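You operate a simulated robot arm through the tools that you are given. There is no shell and no other tool. Be economical: measure what you need, move in short steps, check, and stop when the job is done.

The job below is to be done with a simulated robot arm. You get a single attempt, and the scene is never put back.

TASK
Draw 10 turns of wire onto the drum in low gear.
Fine: counter to zero, turns dial to 10, start, watch till it stops.

It is judged by the outcome, as a careful person would: the job done as asked, and still so three seconds after it is handed in. It fails if anything else is knocked over, pushed out of place, dropped, spilled or broken.

THE ROBOT
A 5-joint arm with a three-finger gripper on a trunk, on a base that drives. Base frame: it is fixed to the floor where the robot stands at the start and does not move with it; the origin is under the middle of the robot, x ahead of it, y to its left, z up. Units: cm, rad, N and s.
With the tool pointing down near the work surface it reaches from about 30 to 64 cm from the robot's upright axis, wherever it stands. Its first joint turns from -2.897 to 2.897 rad. Places, roughly: blue grease knob [110, -60, 110]; brake knob [30, -110, 110]; display [30, 30, 100]; drum [70, -220, 100]; emergency stop [30, -10, 80]; gear lever [70, 0, 130]; lower latch dial [30, 80, 70]; main switch [30, 70, 100]; red grease knob [110, -40, 110]; speed dial [30, 40, 80]; start button [30, 10, 90]; turns dial [30, 20, 80]; upper latch dial [30, 80, 100]; yellow grease knob [30, -130, 110]; zero button [30, 30, 90]. The tool tilts only in the upright plane through the base axis and itself; it spins freely about its own axis. Payload 1.37 kg.
The tool frame sits at the grasp point between the pads (the TCP): z along the fingers, y along the line on which they close. The tips reach 1.6 cm beyond it. Largest opening 10.1 cm; the body of the gripper starts 8.2 cm behind the TCP.
Orientation is that of the tool frame in the base frame, as a unit quaternion [w, x, y, z]. With the fingers straight down and closing along the base's y, the tool's x points along the base's -x, its y along +y and its z along -z.

THE INTERFACE
- The arm moves only by the tool send_rows. Its argument "rows" is text: rows parted by semicolons, each of 7 numbers parted by spaces: the turn, a rotation vector about the tool's x, y, z in units of 6 degrees (1.0 is 6 degrees), then the shift along the tool's x, y, z in units of 40 mm (1.0 is 40 mm), then the closure in counts, from 0 (fully open) to 255 (shut). In form: ax ay az tx ty tz jaw; .... A call has 1 to 8 rows; each row shifts and turns the commanded pose from where the row before left it, along the tool's axes as they then stand. A call with a number of a shift or a turn outside -1 to 1 is refused whole. Rows are played at 5 a second. More than 5 cm and 0.15 rad between two rows, or a gripper value outside its range, and nothing of the call is played. Where a pose cannot be reached the arm comes as near as it can. A force on the tool above 40 N (or 10 N above the force at the start of the call, whichever is more), or a blocked arm, ends the call early, and 0.2 s more pass. The fingers move at their own pace (about 4.5 cm/s each) and stop on an object; they squeeze with about 26 N. The grip force told is the motor's: it shows also when the fingers shut on nothing. Time passes only in rows, and 0.2 s behind the last, so rows that do not move let the fingers close. It gives the time, the measured TCP pose, the force on the tool (base axes), the opening and the grip force at its end, in the units of the frame above (readings bear some noise), with the torque about the TCP (base axes, N m) and any sound that the robot's microphone picked up, and new pictures: "pictures" is both (left out), scene, wrist or none.
- Cameras (640 x 400 px; columns grow to the right, rows downward): "scene" is now at [1.83, 20.34, 141.19]; the picture's right is [0.32, -0.95, 0.00], its down [-0.65, -0.22, -0.73] and it looks along [0.69, 0.23, -0.68] (base axes); focal length 214 px, centre (320, 200). "wrist" rides on the gripper at [7.2, 2, -10.4] in the tool frame; the picture's right is [-0.26, 0.96, 0.00], its down [-0.76, -0.21, -0.62] and it looks along [-0.60, -0.16, 0.78] (tool axes); focal length 265 px, centre (320, 200). There is no depth. A picture from a camera that has moved, and an enlarged one, comes with that camera's place and axes in the base frame and with its lens.
- lift_body(by): slides the trunk up (or, below 0, down) by that many cm; the arm and the scene camera ride with it, the base frame stays. It gives what a move gives, with no picture.
- roll_base(legs): drives the robot by 1 to 6 legs, each [ahead, left, turn to the left] in cm, cm and rad, along the robot's own axes; the way and the turn of a leg run together, so that a leg with both is an arc; at most 150 cm and 3.142 rad a leg. The arm and the cameras ride along, it lands a little off, and it stops where it bumps. It gives what a move gives, and a new picture of the scene camera.
- turn_head(pan, tilt): turns the head with the scene camera to pan (to the left, within 2.705 rad either way) and tilt (down, from -0.506 to 1.204), counted from straight ahead of the robot. It gives what a move gives, and a new picture of the scene camera.
- inspect(camera, box): a new picture of the part [left, top, right, bottom] of that camera's present view, enlarged. The clock stands still meanwhile.
- sign_off(): hands the job in; it is judged then, once.

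Work in short steps. Places have to be worked out from the pictures, the camera data and where the tool is seen: move nearer, look again, correct. Check each grasp and each placing, and mend what went wrong. You have 120 turns and 260 pictures in all, those below and enlarged ones among them. Open the gripper and draw the arm clear of the work before you hand the job in, unless the task says otherwise; then end with one line.

The tools are called after "Emit:" as name(argument=value, ...) on one line, values as JSON. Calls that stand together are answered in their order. send_rows: Moves the arm, as the interface text tells. Its arguments: {"type":"object","properties":{"rows":{"type":"string"},"pictures":{"type":"string","enum":["both","scene","wrist","none"]}},"required":["rows"]} The other tools are called the same way: lift_body (by) slides the trunk up or down; roll_base (legs) drives the base; turn_head (pan, tilt) turns the head that bears the scene camera; inspect (camera, box) takes an enlarged picture of a part of a camera's view; sign_off () hands the job in.

At the start:

```text
t: 0.0
eef_pos: [34.44, 13.1, 114.93]
orientation: [0.0, 0.0, 1.0, 0.001]
wrist_force: [0.3, 0.8, 0.1]
torque: [-0.01, 0.0, -0.01]
grip_width: 10.04
grasp_force: 0.1
trunk travel left (down, up): [-35.0, 24.0]
robot x, y, heading: [-0.21, 0.01, -0.002]
head pan, tilt: [0.326, 0.749]
```

scene: 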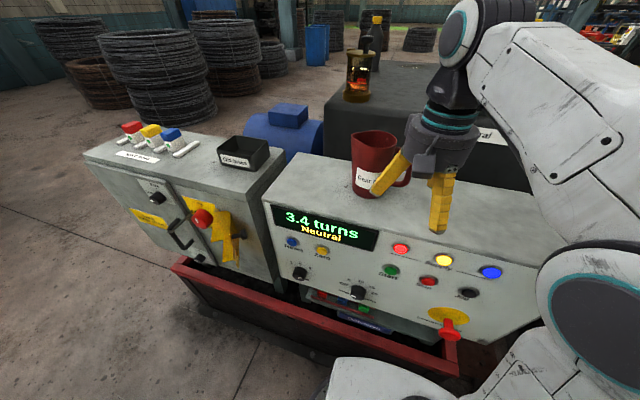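
wrist: 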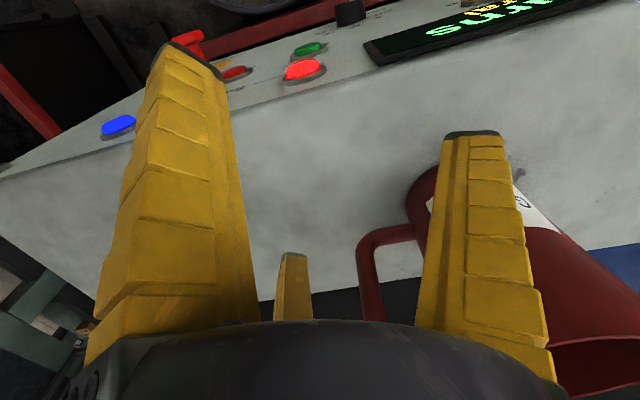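

The display reads 3.4 turns, Neutral; lamps are red, yellow and blue. I'll enlarge the panel and look around first.

Emit:
inspect(camera="scene", box=[260, 180, 420, 340])

Emit:
inspect(camera="scene", box=[360, 220, 520, 350])

Emit:
inspect(camera="scene", box=[80, 100, 280, 280])

Emit:
inspect(camera="scene", box=[320, 0, 520, 220])

```text
2.50 times, centred on (340, 260) of scene
camera zoom: at [1.83, 20.34, 141.19], right [0.32, -0.95, 0.0], down [-0.65, -0.22, -0.73], along [0.69, 0.23, -0.68], focal length 536 px, centre (270, 50)
```

zoom: 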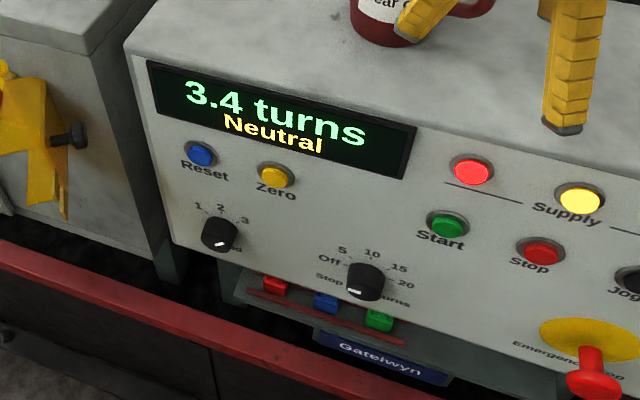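

```text
3.08 times, centred on (440, 285) of scene
camera zoom: at [1.83, 20.34, 141.19], right [0.32, -0.95, 0.0], down [-0.65, -0.22, -0.73], along [0.69, 0.23, -0.68], focal length 660 px, centre (-49, -62)
```

zoom: 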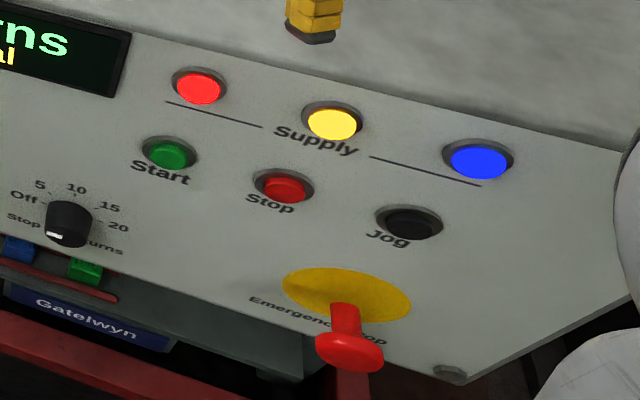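

```text
2.22 times, centred on (180, 190) of scene
camera zoom: at [1.83, 20.34, 141.19], right [0.32, -0.95, 0.0], down [-0.65, -0.22, -0.73], along [0.69, 0.23, -0.68], focal length 477 px, centre (631, 222)
```

zoom: 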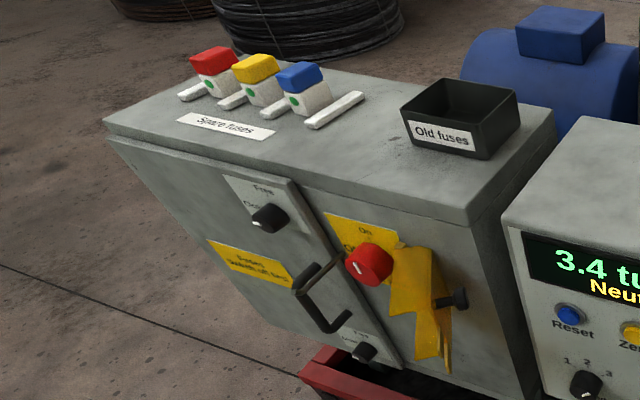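

```text
1.82 times, centred on (420, 110) of scene
camera zoom: at [1.83, 20.34, 141.19], right [0.32, -0.95, 0.0], down [-0.65, -0.22, -0.73], along [0.69, 0.23, -0.68], focal length 390 px, centre (138, 364)
```

zoom: 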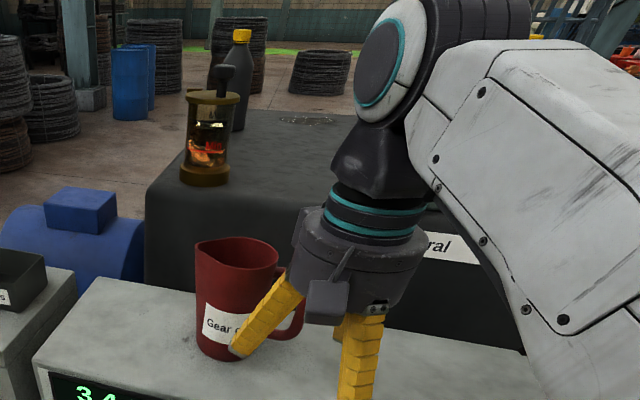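

All three supply lamps are lit. Next the right side: gear lever, brake, drum.

Emit:
turn_head(pan=-0.5, tilt=0.4)

Emit:
turn_head(pan=-1.2, tilt=0.5)

```text
t: 1.1
eef_pos: [34.48, 13.13, 114.98]
orientation: [0.0, 0.0, 1.0, 0.001]
wrist_force: [0.0, -0.5, -0.2]
torque: [-0.03, 0.01, 0.01]
grip_width: 10.03
grasp_force: 0.1
trunk travel left (down, up): [-35.0, 24.0]
robot x, y, heading: [-0.06, 0.0, 0.0]
head pan, tilt: [-0.499, 0.4]
camera scene: at [2.11, 13.26, 144.29], right [-0.48, -0.88, 0.0], down [-0.34, 0.19, -0.92], along [0.81, -0.44, -0.39], focal length 214 px, centre (320, 200)
```

scene: 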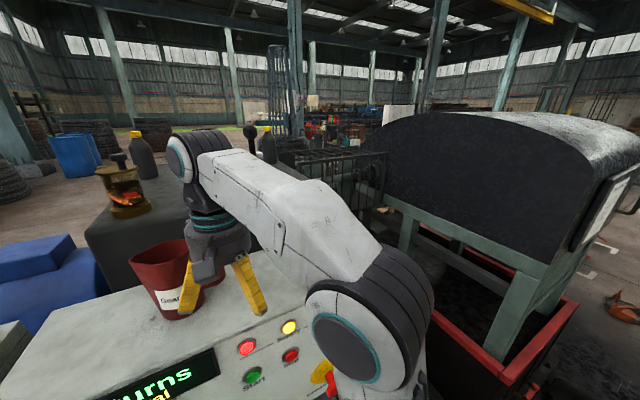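

```text
t: 2.2
eef_pos: [34.34, 13.11, 115.09]
orientation: [-0.001, 0.0, 1.0, 0.0]
wrist_force: [0.4, -0.3, 0.2]
torque: [0.01, 0.02, 0.01]
grip_width: 10.04
grasp_force: 0.0
trunk travel left (down, up): [-35.0, 24.0]
robot x, y, heading: [-0.01, 0.02, 0.001]
head pan, tilt: [-1.201, 0.499]
camera scene: at [-2.73, 9.21, 143.38], right [-0.93, -0.36, 0.0], down [-0.17, 0.45, -0.88], along [0.32, -0.82, -0.48], focal length 214 px, centre (320, 200)
```

scene: 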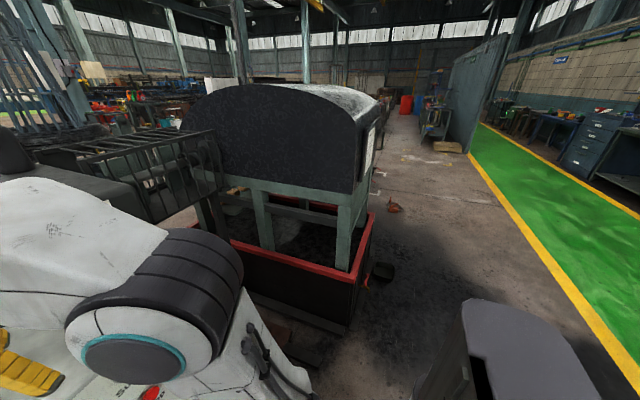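

The brake and a sign are on the front of the housing to the right. I'll lift the arm clear of the jug, back off and drive over to look.

Emit:
lift_body(by=20)

Emit:
roll_base(legs=[[-50, 0, 0], [0, -110, 0]])

Emit:
turn_head(pan=0.0, tilt=0.5)

```text
t: 4.4
eef_pos: [34.38, 13.12, 135.05]
orientation: [0.0, 0.0, 1.0, 0.0]
wrist_force: [-1.0, 0.7, 0.5]
torque: [0.01, 0.02, 0.02]
grip_width: 10.07
grasp_force: 0.0
trunk travel left (down, up): [-55.0, 4.0]
robot x, y, heading: [0.04, 0.15, 0.004]
head pan, tilt: [-1.201, 0.499]
```

```text
t: 12.7
eef_pos: [-17.25, -99.22, 135.07]
orientation: [-0.001, 0.007, 1.0, 0.0]
wrist_force: [-0.3, 0.2, 0.6]
torque: [0.02, 0.02, 0.0]
grip_width: 10.05
grasp_force: 0.0
trunk travel left (down, up): [-55.0, 4.0]
robot x, y, heading: [-51.74, -111.65, -0.012]
head pan, tilt: [-1.201, 0.499]
camera scene: at [-54.43, -102.66, 163.38], right [-0.94, -0.35, 0.0], down [-0.17, 0.45, -0.88], along [0.31, -0.82, -0.48], focal length 214 px, centre (320, 200)
```

scene: 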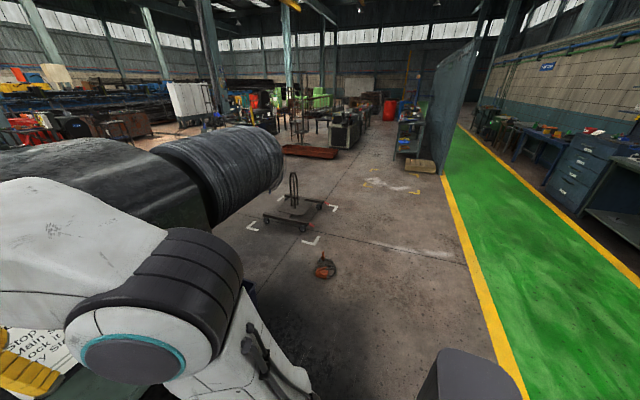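

```text
t: 14.1
eef_pos: [-17.21, -99.15, 135.09]
orientation: [0.0, 0.008, 1.0, 0.0]
wrist_force: [0.3, -0.1, 0.1]
torque: [-0.04, -0.01, 0.0]
grip_width: 10.06
grasp_force: 0.1
trunk travel left (down, up): [-55.0, 4.0]
robot x, y, heading: [-51.82, -111.94, -0.01]
head pan, tilt: [0.0, 0.499]
camera scene: at [-48.5, -94.23, 163.38], right [-0.01, -1.0, 0.0], down [-0.48, 0.01, -0.88], along [0.88, -0.01, -0.48], focal length 214 px, centre (320, 200)
```

scene: 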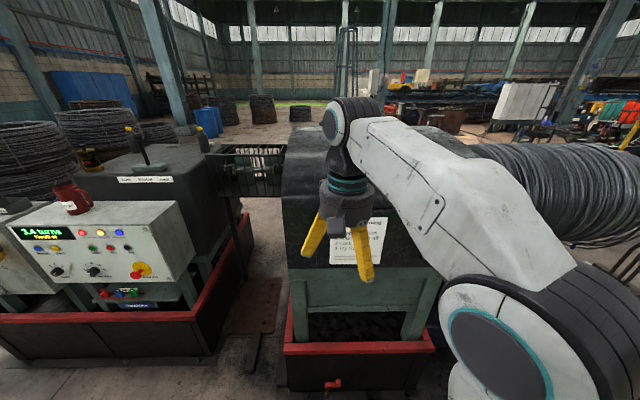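

The gripper hides the sign; I'll slide right to see past it.

Emit:
roll_base(legs=[[0, -50, 0]])

Emit:
turn_head(pan=0.5, tilt=0.5)

Emit:
inspect(camera="scene", box=[240, 100, 440, 300])

Emit:
inspect(camera="scene", box=[60, 100, 260, 300])

```text
t: 17.0
eef_pos: [-18.01, -149.59, 134.95]
orientation: [0.0, 0.01, 1.0, 0.0]
wrist_force: [0.5, -0.5, 0.5]
torque: [0.01, -0.01, 0.0]
grip_width: 10.06
grasp_force: 0.1
trunk travel left (down, up): [-55.0, 4.0]
robot x, y, heading: [-52.77, -161.69, -0.018]
head pan, tilt: [0.0, 0.499]
camera scene: at [-49.24, -144.38, 163.39], right [-0.02, -1.0, 0.0], down [-0.48, 0.01, -0.88], along [0.88, -0.02, -0.48], focal length 214 px, centre (320, 200)
```

scene: 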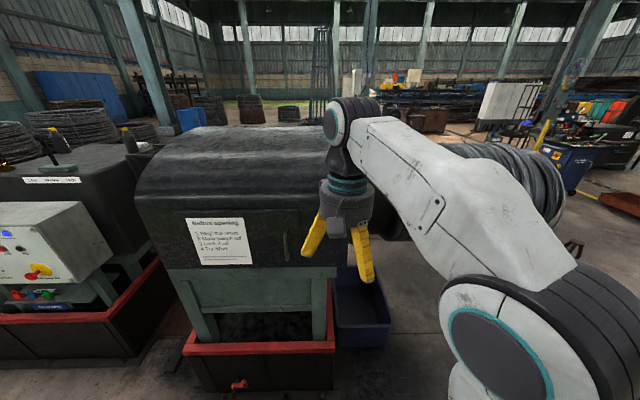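

```text
t: 18.0
eef_pos: [-18.13, -149.43, 134.98]
orientation: [0.0, 0.01, 1.0, 0.001]
wrist_force: [0.2, -0.3, -0.1]
torque: [-0.02, -0.04, -0.01]
grip_width: 10.08
grasp_force: 0.1
trunk travel left (down, up): [-55.0, 4.0]
robot x, y, heading: [-52.39, -162.11, -0.02]
head pan, tilt: [0.499, 0.499]
camera scene: at [-50.26, -139.93, 163.38], right [0.46, -0.89, 0.0], down [-0.42, -0.22, -0.88], along [0.78, 0.4, -0.48], focal length 214 px, centre (320, 200)
```

scene: 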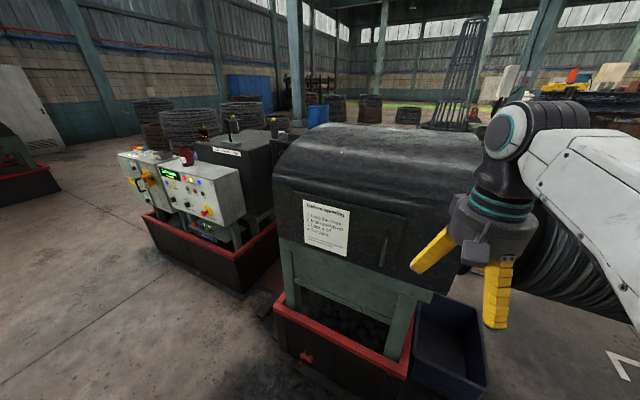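

```text
2.00 times, centred on (340, 200) of scene
camera zoom: at [-50.26, -139.93, 163.38], right [0.46, -0.89, 0.0], down [-0.42, -0.22, -0.88], along [0.78, 0.4, -0.48], focal length 429 px, centre (280, 200)
```

zoom: 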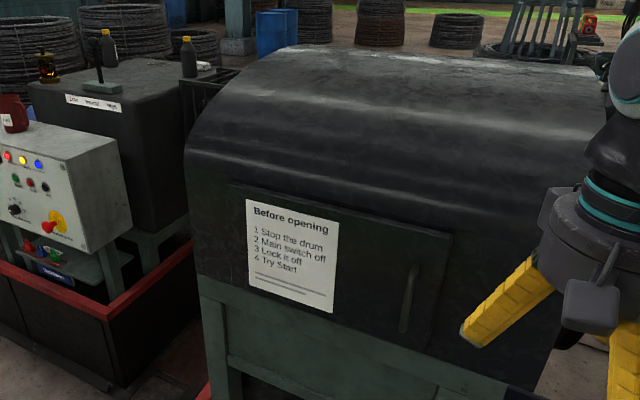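

```text
2.00 times, centred on (160, 200) of scene
camera zoom: at [-50.26, -139.93, 163.38], right [0.46, -0.89, 0.0], down [-0.42, -0.22, -0.88], along [0.78, 0.4, -0.48], focal length 429 px, centre (640, 200)
```

zoom: 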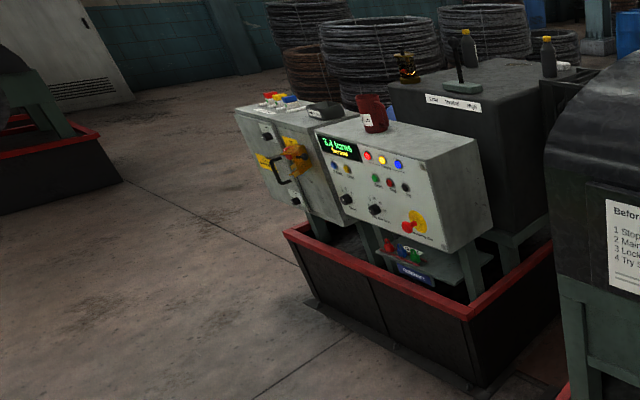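

The sign is only about opening the hatch, which I needn't do. The gear plate reads Low / Neutral / High from left to right; I'll go back in front of the gearbox to look at it more closely.

Emit:
roll_base(legs=[[0, 150, 0.01], [0, 12, 0.01], [30, 0, 0]])

Emit:
turn_head(pan=-0.1, tilt=0.5)

```text
t: 28.0
eef_pos: [16.1, 14.35, 135.02]
orientation: [0.0, 0.012, 1.0, -0.001]
wrist_force: [0.7, -0.8, -1.0]
torque: [0.03, 0.05, -0.02]
grip_width: 10.03
grasp_force: 0.1
trunk travel left (down, up): [-55.0, 4.0]
robot x, y, heading: [-18.83, 2.35, -0.024]
head pan, tilt: [0.499, 0.499]
camera scene: at [-16.17, 23.97, 163.38], right [0.46, -0.89, 0.0], down [-0.43, -0.22, -0.88], along [0.78, 0.4, -0.48], focal length 214 px, centre (320, 200)
```

scene: 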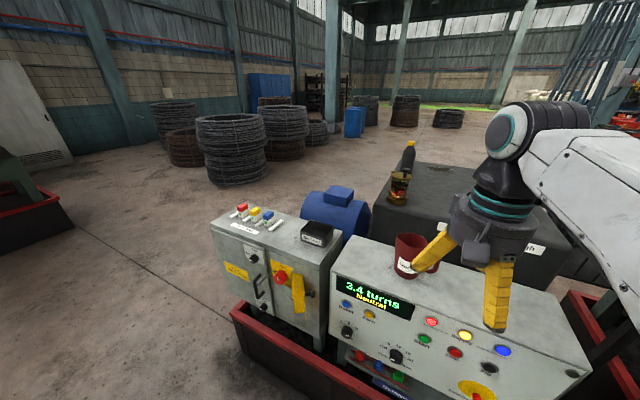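

```text
t: 29.0
eef_pos: [15.94, 14.31, 135.05]
orientation: [0.0, 0.012, 1.0, 0.0]
wrist_force: [0.8, 0.0, -0.4]
torque: [0.02, 0.01, 0.01]
grip_width: 10.05
grasp_force: 0.1
trunk travel left (down, up): [-55.0, 4.0]
robot x, y, heading: [-18.63, 1.94, -0.025]
head pan, tilt: [-0.099, 0.499]
camera scene: at [-15.33, 18.7, 163.38], right [-0.12, -0.99, 0.0], down [-0.48, 0.06, -0.88], along [0.87, -0.11, -0.48], focal length 214 px, centre (320, 200)
```

scene: 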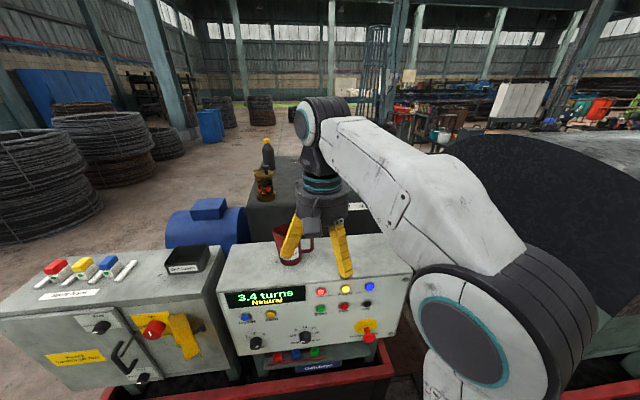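

The arm hides the lever, so I'll swing the tool to the right and look again.

Emit:
send_rows(rows="0 0 0 0 -1 0 0;0 0 0 0 -1 0 0;0 0 0 0 -1 0 0;0 0 0 0 -1 0 0;0 0 0 0 -1 0 0;0 0 0 0 -1 0 0;0 0 0 0 -1 0 0;0 0 0 0 -1 0 0")

Emit:
inspect(camera="scene", box=[220, 110, 380, 260])

```text
t: 30.8
eef_pos: [15.19, -17.79, 135.22]
orientation: [0.0, 0.01, 1.0, 0.001]
wrist_force: [-0.1, 0.0, -1.1]
torque: [0.03, 0.01, -0.01]
grip_width: 10.04
grasp_force: 0.0
trunk travel left (down, up): [-55.0, 4.0]
robot x, y, heading: [-18.74, 2.07, -0.021]
head pan, tilt: [-0.099, 0.499]
camera scene: at [-15.28, 18.55, 163.4], right [-0.12, -0.99, 0.0], down [-0.48, 0.06, -0.88], along [0.87, -0.11, -0.48], focal length 214 px, centre (320, 200)
camera wrist: at [8.01, -15.68, 145.57], right [0.29, 0.96, 0.0], down [0.75, -0.22, 0.62], along [0.59, -0.18, -0.78], focal length 265 px, centre (320, 200)
```

scene: 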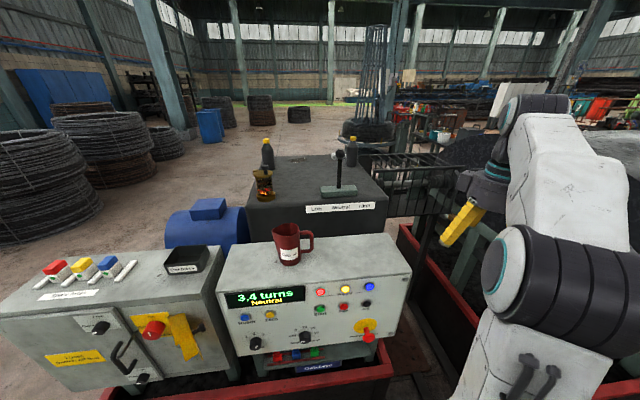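
wrist: 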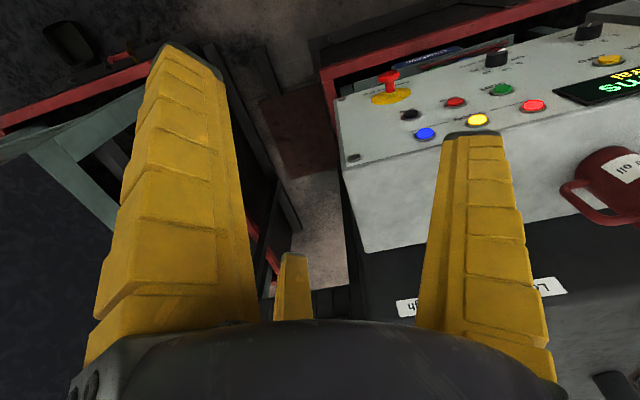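

```text
2.67 times, centred on (300, 185) of scene
camera zoom: at [-15.28, 18.55, 163.4], right [-0.12, -0.99, 0.0], down [-0.48, 0.06, -0.88], along [0.87, -0.11, -0.48], focal length 572 px, centre (373, 240)
```

zoom: 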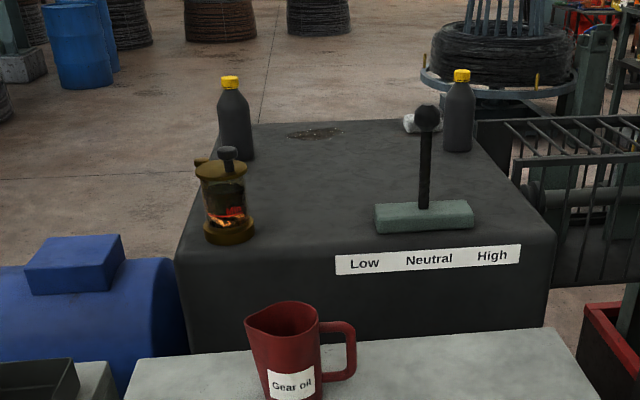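

Lever knob is near (70, -0.6, 137.5), upright in Neutral, with Low to the left. I'll bring the tool in line with it in y, then tilt it forward.

Emit:
send_rows(rows="0 0 0 0 0.86 0 0;0 0 0 0 0.86 0 0;0 0 0 0 0.86 0 0;0 0 0 0 0.86 0 0;0 0 0 0 0.86 0 0;0 0 0 0 0 0 0", pictures="none")

Emit:
send_rows(rows="0 -1 0 0 0 0 0;0 -1 0 0 0 0 0;0 -1 0 0 0 0 0;0 -1 0 0 0 0 0;0 -1 0 0 0 0 0;0 -1 0 0 0 0 0;0 -1 0 0 0 0 0;0 -1 0 0 0 0 0", pictures="both")

```text
t: 32.2
eef_pos: [15.61, -0.37, 134.82]
orientation: [-0.001, 0.011, 1.0, 0.0]
wrist_force: [0.8, -0.3, -0.8]
torque: [0.03, 0.02, 0.05]
grip_width: 10.07
grasp_force: 0.0
trunk travel left (down, up): [-55.0, 4.0]
robot x, y, heading: [-18.68, 1.87, -0.021]
head pan, tilt: [-0.099, 0.499]
```

```text
t: 34.0
eef_pos: [15.69, 1.03, 135.01]
orientation: [0.407, 0.011, 0.913, -0.006]
wrist_force: [-0.3, -0.2, 0.0]
torque: [0.0, 0.0, -0.02]
grip_width: 10.06
grasp_force: 0.1
out of reach, approached as far as the arm can: row 3, 4, 5
trunk travel left (down, up): [-55.0, 4.0]
robot x, y, heading: [-18.87, 2.09, -0.024]
head pan, tilt: [-0.099, 0.499]
camera scene: at [-15.38, 18.69, 163.39], right [-0.12, -0.99, 0.0], down [-0.47, 0.06, -0.88], along [0.87, -0.11, -0.48], focal length 214 px, centre (320, 200)
camera wrist: at [3.03, 3.3, 136.55], right [0.2, 0.96, 0.19], down [0.04, -0.21, 0.98], along [0.98, -0.19, -0.08], focal length 265 px, centre (320, 200)
```

scene: 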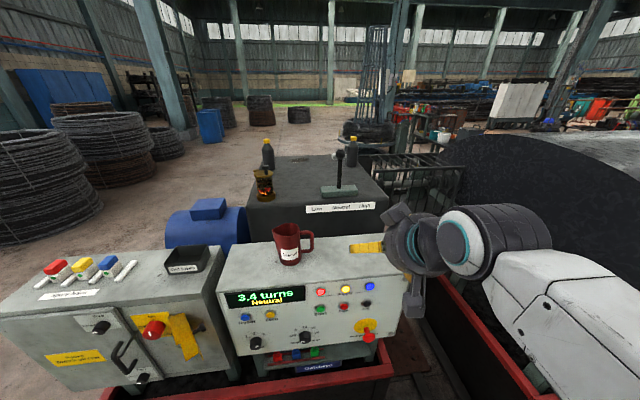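
wrist: 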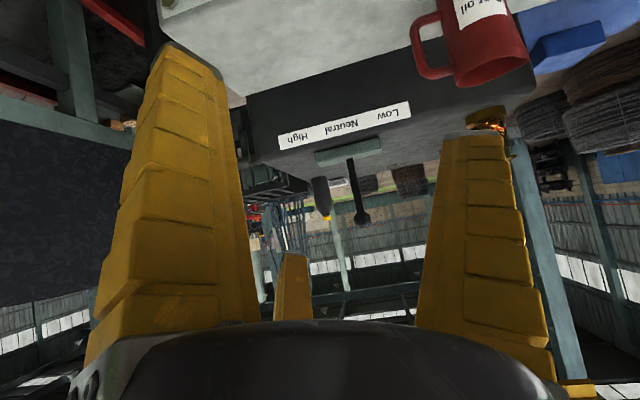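

From the wrist view the knob sits at about (70, -0.1, 137.7). I'll drive 20 cm forward, then extend towards it.

Emit:
roll_base(legs=[[20, 0, 0]])

Emit:
send_rows(rows="0 0 0 -0.669 0 0.743 0;0 0 0 -0.669 0 0.743 0;0 0 0 -0.669 0 0.743 0;0 0 0 -0.669 0 0.743 0;0 0 0 -0.669 0 0.743 0;0 0 0 0 0 0 0")

```text
t: 35.6
eef_pos: [35.88, 0.33, 134.91]
orientation: [0.406, 0.014, 0.914, -0.008]
wrist_force: [-0.3, -0.2, -1.0]
torque: [0.02, 0.03, 0.01]
grip_width: 10.04
grasp_force: 0.1
trunk travel left (down, up): [-55.0, 4.0]
robot x, y, heading: [1.48, 1.41, -0.029]
head pan, tilt: [-0.099, 0.499]
camera scene: at [4.95, 18.17, 163.38], right [-0.13, -0.99, 0.0], down [-0.48, 0.06, -0.88], along [0.87, -0.11, -0.48], focal length 214 px, centre (320, 200)
```

scene: 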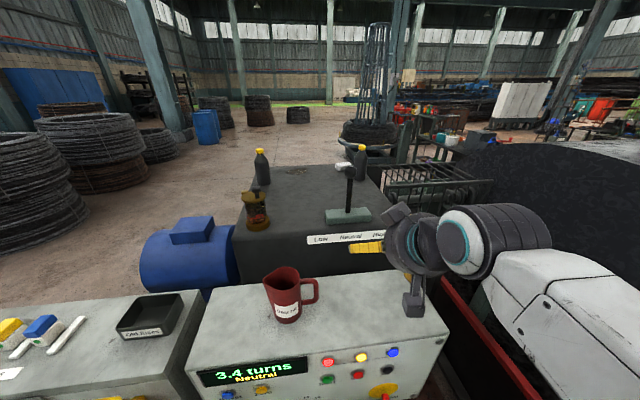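

```text
t: 37.0
eef_pos: [55.79, -0.27, 134.93]
orientation: [0.407, 0.014, 0.913, -0.008]
wrist_force: [0.0, -0.6, -0.1]
torque: [0.01, 0.01, -0.03]
grip_width: 10.06
grasp_force: 0.1
trunk travel left (down, up): [-55.0, 4.0]
robot x, y, heading: [1.23, 1.81, -0.028]
head pan, tilt: [-0.099, 0.499]
camera scene: at [4.71, 18.17, 163.38], right [-0.13, -0.99, 0.0], down [-0.47, 0.06, -0.88], along [0.87, -0.11, -0.48], focal length 214 px, centre (320, 200)
camera wrist: at [43.1, 1.95, 136.54], right [0.21, 0.96, 0.19], down [0.04, -0.2, 0.98], along [0.98, -0.2, -0.08], focal length 265 px, centre (320, 200)
```

scene: 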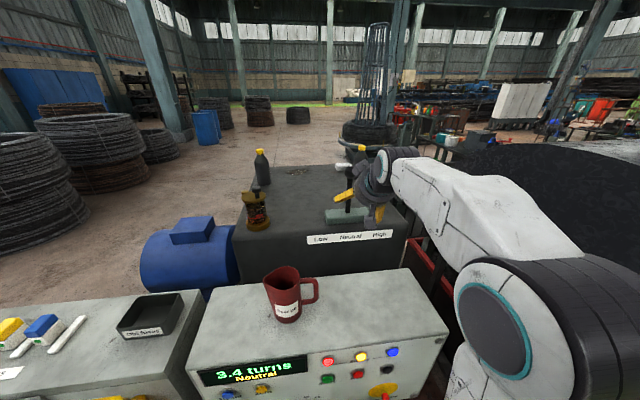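
wrist: 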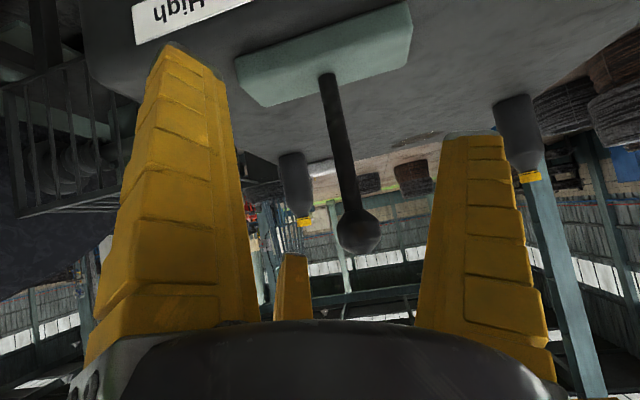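

The knob lies between the fingers' lines, 14 cm ahead. I extend the rest to straddle the lever.

Emit:
send_rows(rows="0 0 0 -0.669 0 0.743 0;0 0 0 -0.669 0 0.743 0;0 0 0 -0.669 0 0.743 0;0 0 0 -0.2 0 0.22 0;0 0 0 0 0 0 0")

```text
t: 38.2
eef_pos: [69.04, -0.68, 135.06]
orientation: [0.405, 0.014, 0.914, -0.008]
wrist_force: [0.4, 0.1, 0.5]
torque: [0.01, -0.02, -0.01]
grip_width: 10.06
grasp_force: 0.0
trunk travel left (down, up): [-55.0, 4.0]
robot x, y, heading: [1.42, 1.82, -0.025]
head pan, tilt: [-0.099, 0.499]
camera scene: at [4.81, 18.17, 163.38], right [-0.13, -0.99, 0.0], down [-0.47, 0.06, -0.88], along [0.87, -0.11, -0.48], focal length 214 px, centre (320, 200)
camera wrist: at [56.37, 1.56, 136.58], right [0.21, 0.96, 0.19], down [0.04, -0.21, 0.98], along [0.98, -0.19, -0.08], focal length 265 px, centre (320, 200)
```

scene: 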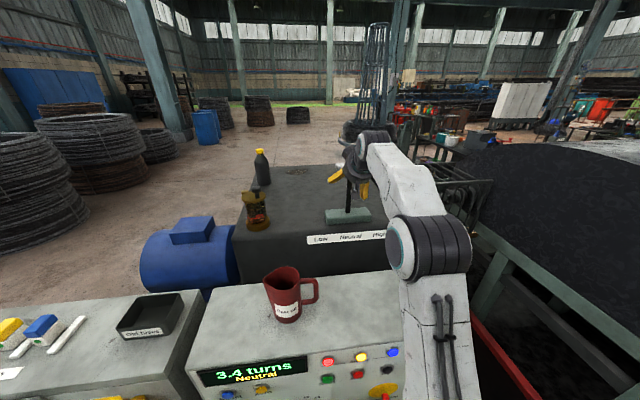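
wrist: 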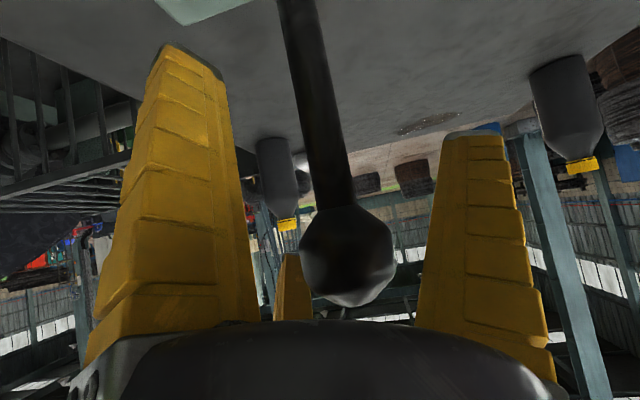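

The lever is between the fingers. I narrow the opening to about 4.5 cm and push left towards Low.

Emit:
send_rows(rows="0 0 0 0 0 0 140;0 0 0 0 0 0 140;0 0 0 0 0 0 140;0 0 0 0 0.5 0 140;0 0 0 0 0.5 0 140;0 0 0 0 0.3 0 140;0 0 0 0 0 0 140")

Emit:
inspect(camera="scene", box=[190, 130, 390, 400])

```text
t: 39.8
eef_pos: [69.02, 0.77, 135.08]
orientation: [0.406, 0.01, 0.914, 0.001]
wrist_force: [-0.8, -5.1, 2.3]
torque: [-0.07, 0.05, 0.05]
grip_width: 5.04
grasp_force: 3.2
out of reach, approached as far as the arm can: row 4, 5, 6
trunk travel left (down, up): [-55.0, 4.0]
robot x, y, heading: [1.58, 1.36, -0.028]
head pan, tilt: [-0.099, 0.499]
camera scene: at [4.76, 18.05, 163.4], right [-0.13, -0.99, 0.0], down [-0.47, 0.06, -0.88], along [0.87, -0.11, -0.48], focal length 214 px, centre (320, 200)
camera wrist: at [56.4, 2.87, 136.54], right [0.19, 0.96, 0.21], down [0.04, -0.22, 0.97], along [0.98, -0.18, -0.08], focal length 265 px, centre (320, 200)
```

scene: 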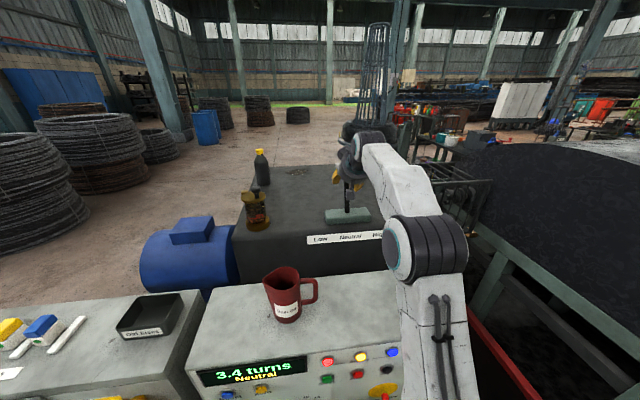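
wrist: 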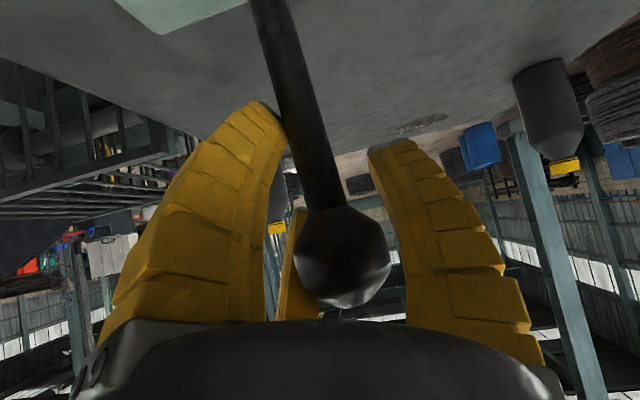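

```text
1.48 times, centred on (290, 265) of scene
camera zoom: at [4.76, 18.05, 163.4], right [-0.13, -0.99, 0.0], down [-0.47, 0.06, -0.88], along [0.87, -0.11, -0.48], focal length 318 px, centre (364, 104)
```

zoom: 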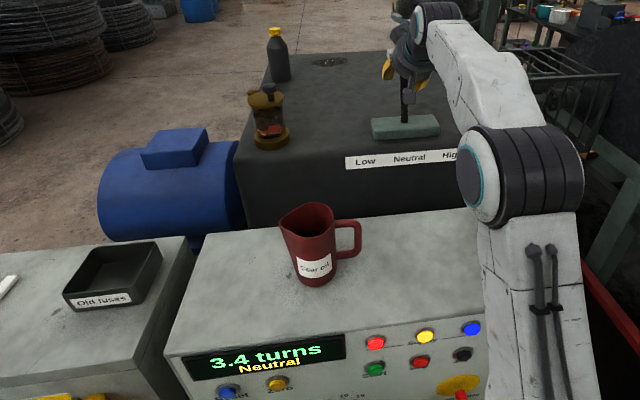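

The sideways shift needs the tool to yaw with the arm. I'll add a yaw of about 4.5° about the vertical and push on.

Emit:
send_rows(rows="-0.28 0 -0.25 0 0 0 140;-0.28 0 -0.25 0 0 0 140;0 0 0 0 0 0 140")

```text
t: 40.6
eef_pos: [69.02, 1.09, 134.88]
orientation: [0.406, -0.003, 0.914, -0.003]
wrist_force: [-0.6, -1.7, 1.0]
torque: [0.03, 0.02, 0.03]
grip_width: 5.02
grasp_force: 3.4
trunk travel left (down, up): [-55.0, 4.0]
robot x, y, heading: [1.35, 1.35, -0.028]
head pan, tilt: [-0.099, 0.499]
camera scene: at [4.8, 18.12, 163.39], right [-0.13, -0.99, 0.0], down [-0.47, 0.06, -0.88], along [0.87, -0.11, -0.48], focal length 214 px, centre (320, 200)
camera wrist: at [56.37, 2.85, 136.46], right [0.17, 0.97, 0.19], down [0.05, -0.2, 0.98], along [0.98, -0.16, -0.08], focal length 265 px, centre (320, 200)
```

scene: 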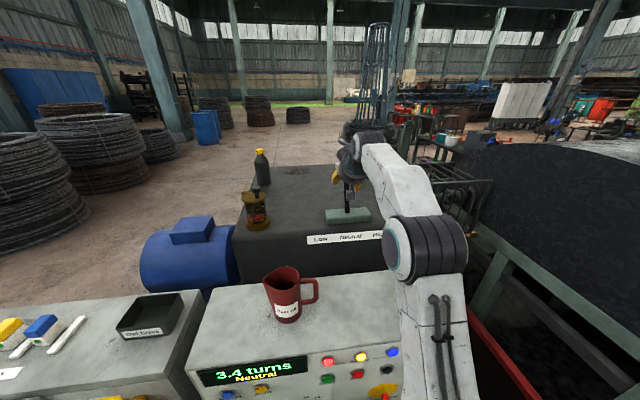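
wrist: 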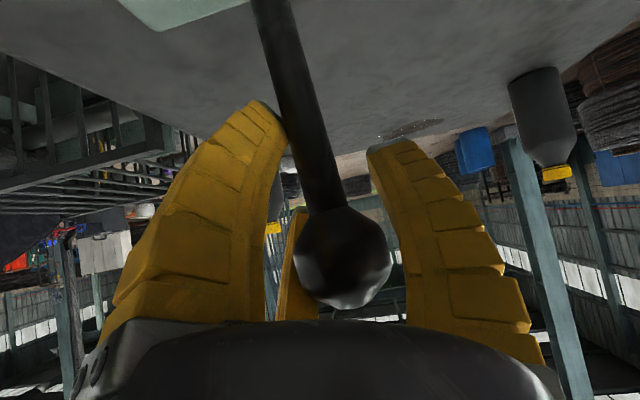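

Now shift and yaw together, pushing the lever left.

Emit:
send_rows(rows="-0.21 0 -0.19 0 0.5 0 140;-0.21 0 -0.19 0 0.5 0 140;-0.21 0 -0.19 0 0.5 0 140;0 0 0 0 0 0 140")

```text
t: 41.6
eef_pos: [68.33, 6.82, 135.43]
orientation: [0.409, -0.051, 0.911, 0.018]
wrist_force: [-15.5, -19.8, 8.3]
torque: [-0.81, 0.54, -0.08]
grip_width: 6.13
grasp_force: 11.2
out of reach, approached as far as the arm can: row 1
trunk travel left (down, up): [-55.0, 4.0]
robot x, y, heading: [1.25, 1.28, -0.025]
head pan, tilt: [-0.099, 0.499]
camera scene: at [4.33, 17.68, 163.46], right [-0.13, -0.99, 0.0], down [-0.47, 0.06, -0.88], along [0.87, -0.11, -0.48], focal length 214 px, centre (320, 200)
camera wrist: at [55.47, 7.46, 136.88], right [0.07, 0.98, 0.19], down [0.06, -0.19, 0.98], along [1.0, -0.06, -0.07], focal length 265 px, centre (320, 200)
```

scene: 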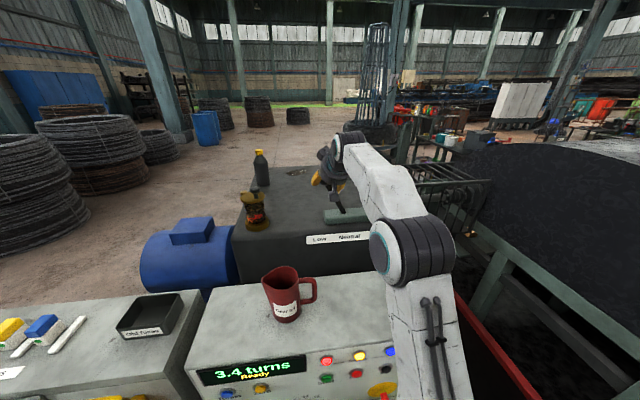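
wrist: 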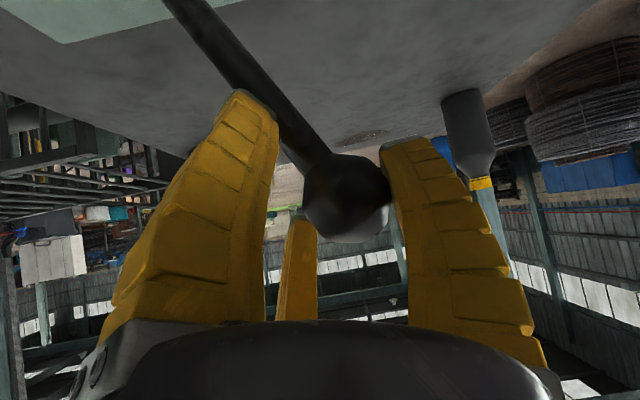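

The display now reads "Ready", so the lever is in Low against its stop. I open the fingers, ease off, back straight away and check it holds.

Emit:
send_rows(rows="0 0 0 0 -0.15 0 100;0 0 0 0 0 0 0;0 0 0 0 0 0 0;0 0 0 0 0 0 0;0 0 0 0 0 0 0")

Emit:
inspect(camera="scene", box=[190, 130, 390, 400])

```text
t: 42.8
eef_pos: [68.74, 7.46, 134.91]
orientation: [0.405, -0.054, 0.912, 0.017]
wrist_force: [0.6, -1.0, 0.2]
torque: [-0.01, 0.02, -0.03]
grip_width: 10.06
grasp_force: 0.1
out of reach, approached as far as the arm can: row 1
trunk travel left (down, up): [-55.0, 4.0]
robot x, y, heading: [1.04, 1.35, -0.029]
head pan, tilt: [-0.099, 0.499]
camera scene: at [4.83, 18.19, 163.38], right [-0.13, -0.99, 0.0], down [-0.47, 0.06, -0.88], along [0.87, -0.11, -0.48], focal length 214 px, centre (320, 200)
camera wrist: at [55.92, 7.97, 136.5], right [0.07, 0.98, 0.18], down [0.07, -0.19, 0.98], along [1.0, -0.06, -0.08], focal length 265 px, centre (320, 200)
```

scene: 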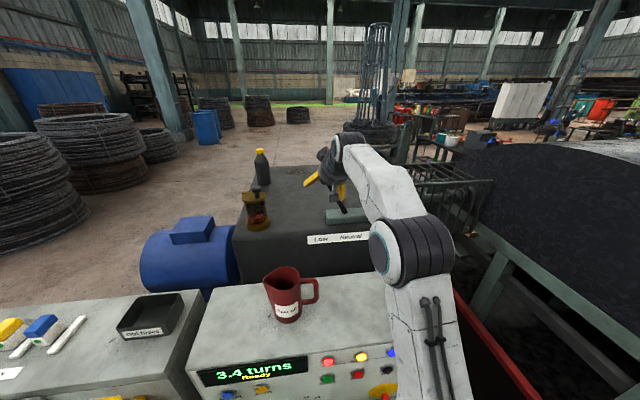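
wrist: 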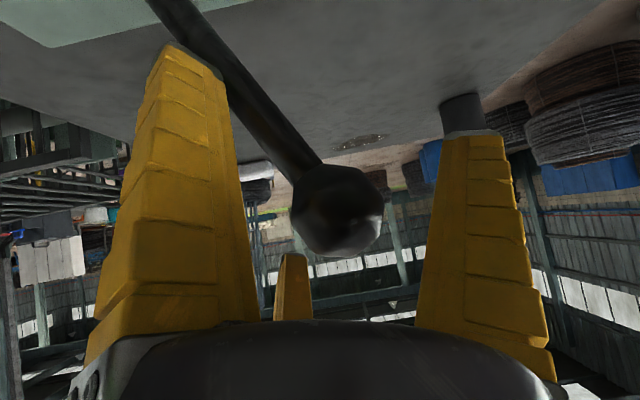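

```text
1.48 times, centred on (290, 265) of scene
camera zoom: at [4.83, 18.19, 163.38], right [-0.13, -0.99, 0.0], down [-0.47, 0.06, -0.88], along [0.87, -0.11, -0.48], focal length 318 px, centre (364, 104)
```

zoom: 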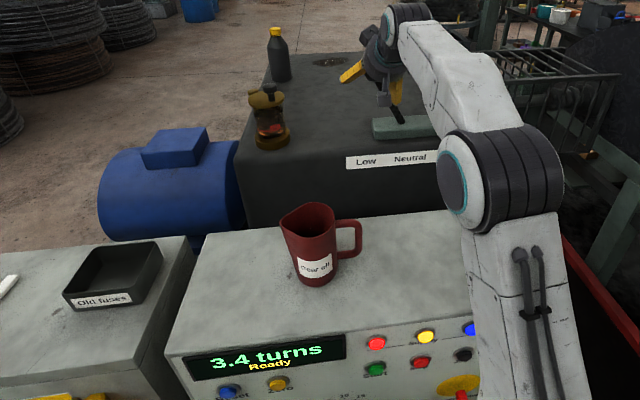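

It holds in Low ("Ready"). I retract the arm radially.

Emit:
send_rows(rows="0 0 0 0.3 0 -0.33 0;0 0 0 0.669 0 -0.743 0;0 0 0 0.669 0 -0.743 0;0 0 0 0.669 0 -0.743 0;0 0 0 0.669 0 -0.743 0;0 0 0 0.669 0 -0.743 0;0 0 0 0.669 0 -0.743 0;0 0 0 0 0 0 0", pictures="scene")

Emit:
roll_base(legs=[[-40, 0, 0.027]])

```text
t: 44.6
eef_pos: [43.04, 5.78, 135.0]
orientation: [0.405, -0.061, 0.912, 0.023]
wrist_force: [0.6, -1.3, -1.0]
torque: [0.04, -0.01, 0.03]
grip_width: 10.05
grasp_force: 0.1
out of reach, approached as far as the arm can: row 1, 3, 7
trunk travel left (down, up): [-55.0, 4.0]
robot x, y, heading: [1.46, 1.55, -0.031]
head pan, tilt: [-0.099, 0.499]
camera scene: at [4.86, 18.17, 163.38], right [-0.13, -0.99, 0.0], down [-0.48, 0.06, -0.88], along [0.87, -0.11, -0.48], focal length 214 px, centre (320, 200)
```

scene: 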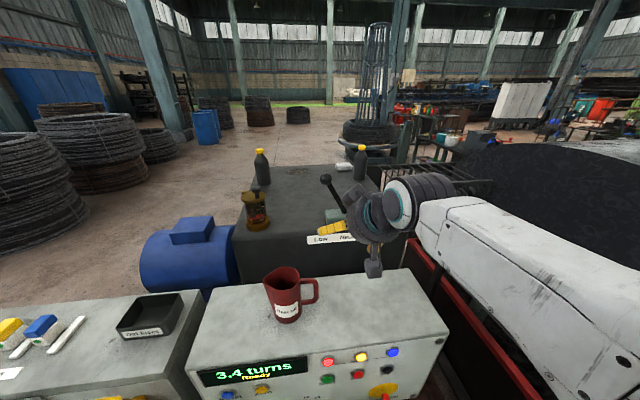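

```text
t: 47.0
eef_pos: [3.52, 7.7, 135.17]
orientation: [0.406, -0.079, 0.91, 0.032]
wrist_force: [0.1, 0.4, 0.4]
torque: [0.0, -0.04, 0.02]
grip_width: 10.07
grasp_force: 0.0
trunk travel left (down, up): [-55.0, 4.0]
robot x, y, heading: [-38.22, 1.99, 0.015]
head pan, tilt: [-0.099, 0.499]
camera scene: at [-35.15, 18.64, 163.38], right [-0.09, -1.0, 0.0], down [-0.48, 0.04, -0.88], along [0.87, -0.08, -0.48], focal length 214 px, centre (320, 200)
```

scene: 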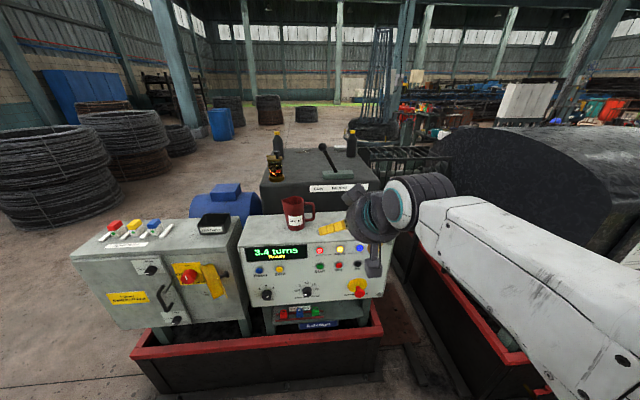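

Low is held. Now the panel: I zoom in to locate Zero, the turns dial and Start.

Emit:
inspect(camera="scene", box=[240, 235, 360, 310])

```text
5.33 times, centred on (300, 272) of scene
camera zoom: at [-35.15, 18.64, 163.38], right [-0.09, -1.0, 0.0], down [-0.48, 0.04, -0.88], along [0.87, -0.08, -0.48], focal length 1144 px, centre (427, -187)
```

zoom: 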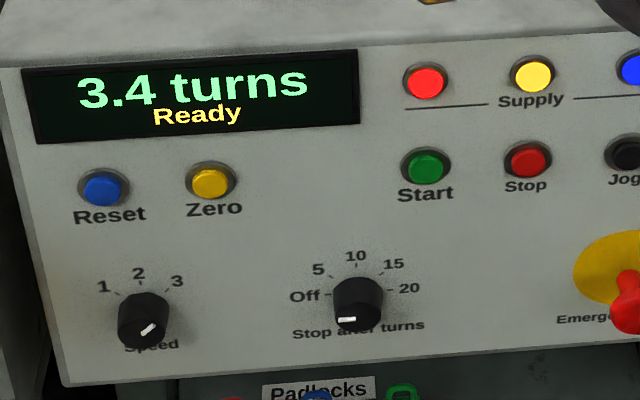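

Estimates (x≈30): Zero (29.5, 95), turns dial (18.5, 83), Start (12.5, 95). The turns dial is at Off; 10 is straight up. I move in line with Zero, further back, and bring the tool to horizontal.

Emit:
roll_base(legs=[[-20, 27.5, -0.015]])

Emit:
send_rows(rows="0.27 0 0.24 -0.669 -0.45 0.743 0;0.27 0 0.24 -0.669 -0.45 0.743 0;0.27 0 0.24 -0.669 -0.45 0.743 0;0 0 0 -0.669 0 0.743 0;0 0 0 0 0 0 0", pictures="none")

```text
t: 49.3
eef_pos: [-16.62, 34.2, 135.1]
orientation: [0.405, -0.07, 0.911, 0.026]
wrist_force: [0.0, 0.8, -0.1]
torque: [-0.02, -0.02, -0.02]
grip_width: 10.06
grasp_force: 0.0
trunk travel left (down, up): [-55.0, 4.0]
robot x, y, heading: [-58.25, 29.03, -0.008]
head pan, tilt: [-0.099, 0.499]
camera scene: at [-55.06, 45.88, 163.37], right [-0.11, -0.99, 0.0], down [-0.48, 0.05, -0.88], along [0.87, -0.09, -0.48], focal length 214 px, centre (320, 200)
```

scene: 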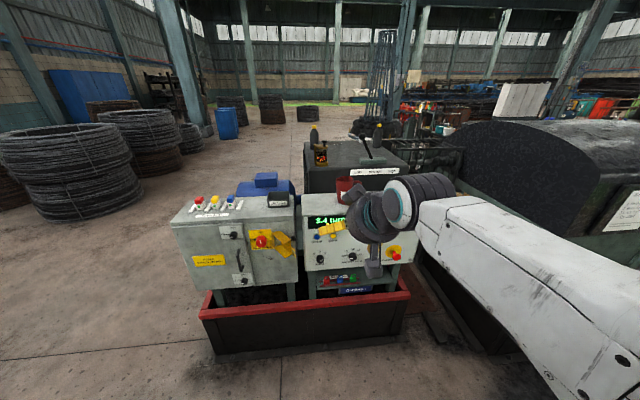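

```text
t: 50.5
eef_pos: [-0.06, 30.4, 135.09]
orientation: [0.407, -0.019, 0.913, 0.004]
wrist_force: [0.9, 0.4, 0.3]
torque: [0.01, 0.05, -0.01]
grip_width: 10.1
grasp_force: 0.1
trunk travel left (down, up): [-55.0, 4.0]
robot x, y, heading: [-58.18, 29.19, -0.005]
head pan, tilt: [-0.099, 0.499]
```

Now tilt 42° more to horizontal and close the fingers.

Emit:
send_rows(rows="0 -1 0 0 0 0 255;0 -1 0 0 0 0 255;0 -1 0 0 0 0 255;0 -1 0 0 0 0 255;0 -1 0 0 0 0 255;0 -1 0 0 0 0 255;0 -1 0 0 0 0 255;0 0 0 0 0 0 255", pictures="none")

Emit:
lift_body(by=-40)

Emit:
send_rows(rows="0 0 0 0 0 0 255", pictures="both")

```text
t: 52.3
eef_pos: [-0.03, 30.75, 135.17]
orientation: [0.707, -0.014, 0.707, 0.008]
wrist_force: [0.1, 0.3, -0.5]
torque: [0.02, 0.05, -0.01]
grip_width: 0.0
grasp_force: 26.4
trunk travel left (down, up): [-55.0, 4.0]
robot x, y, heading: [-58.16, 28.66, -0.008]
head pan, tilt: [-0.099, 0.499]
```

```text
t: 56.1
eef_pos: [0.05, 30.7, 95.11]
orientation: [0.707, -0.013, 0.707, 0.008]
wrist_force: [-0.1, -0.1, -0.8]
torque: [-0.01, -0.02, 0.01]
grip_width: 0.0
grasp_force: 26.0
trunk travel left (down, up): [-15.0, 44.0]
robot x, y, heading: [-58.33, 28.72, -0.007]
head pan, tilt: [-0.099, 0.499]
```

```text
t: 56.5
eef_pos: [-0.14, 30.66, 95.2]
orientation: [0.707, -0.014, 0.707, 0.008]
wrist_force: [0.7, 0.2, -0.4]
torque: [0.0, 0.02, 0.02]
grip_width: 0.0
grasp_force: 26.3
trunk travel left (down, up): [-15.0, 44.0]
robot x, y, heading: [-57.86, 28.76, -0.008]
head pan, tilt: [-0.099, 0.499]
camera scene: at [-54.99, 45.79, 123.38], right [-0.11, -0.99, 0.0], down [-0.48, 0.05, -0.88], along [0.87, -0.09, -0.48], focal length 214 px, centre (320, 200)
camera wrist: at [-10.61, 32.21, 87.85], right [-0.03, 0.97, 0.26], down [-0.61, -0.22, 0.76], along [0.79, -0.13, 0.6], focal length 265 px, centre (320, 200)
```

scene: 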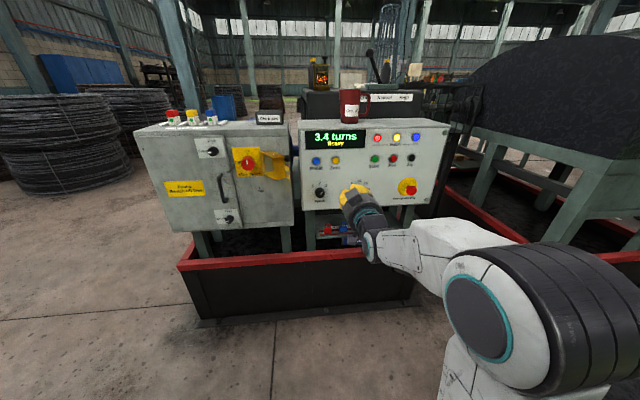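
wrist: 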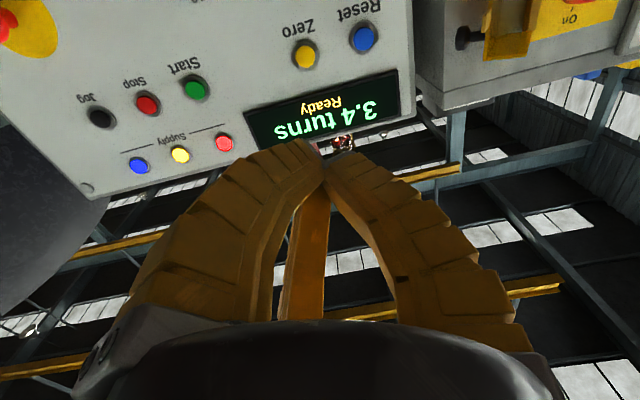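

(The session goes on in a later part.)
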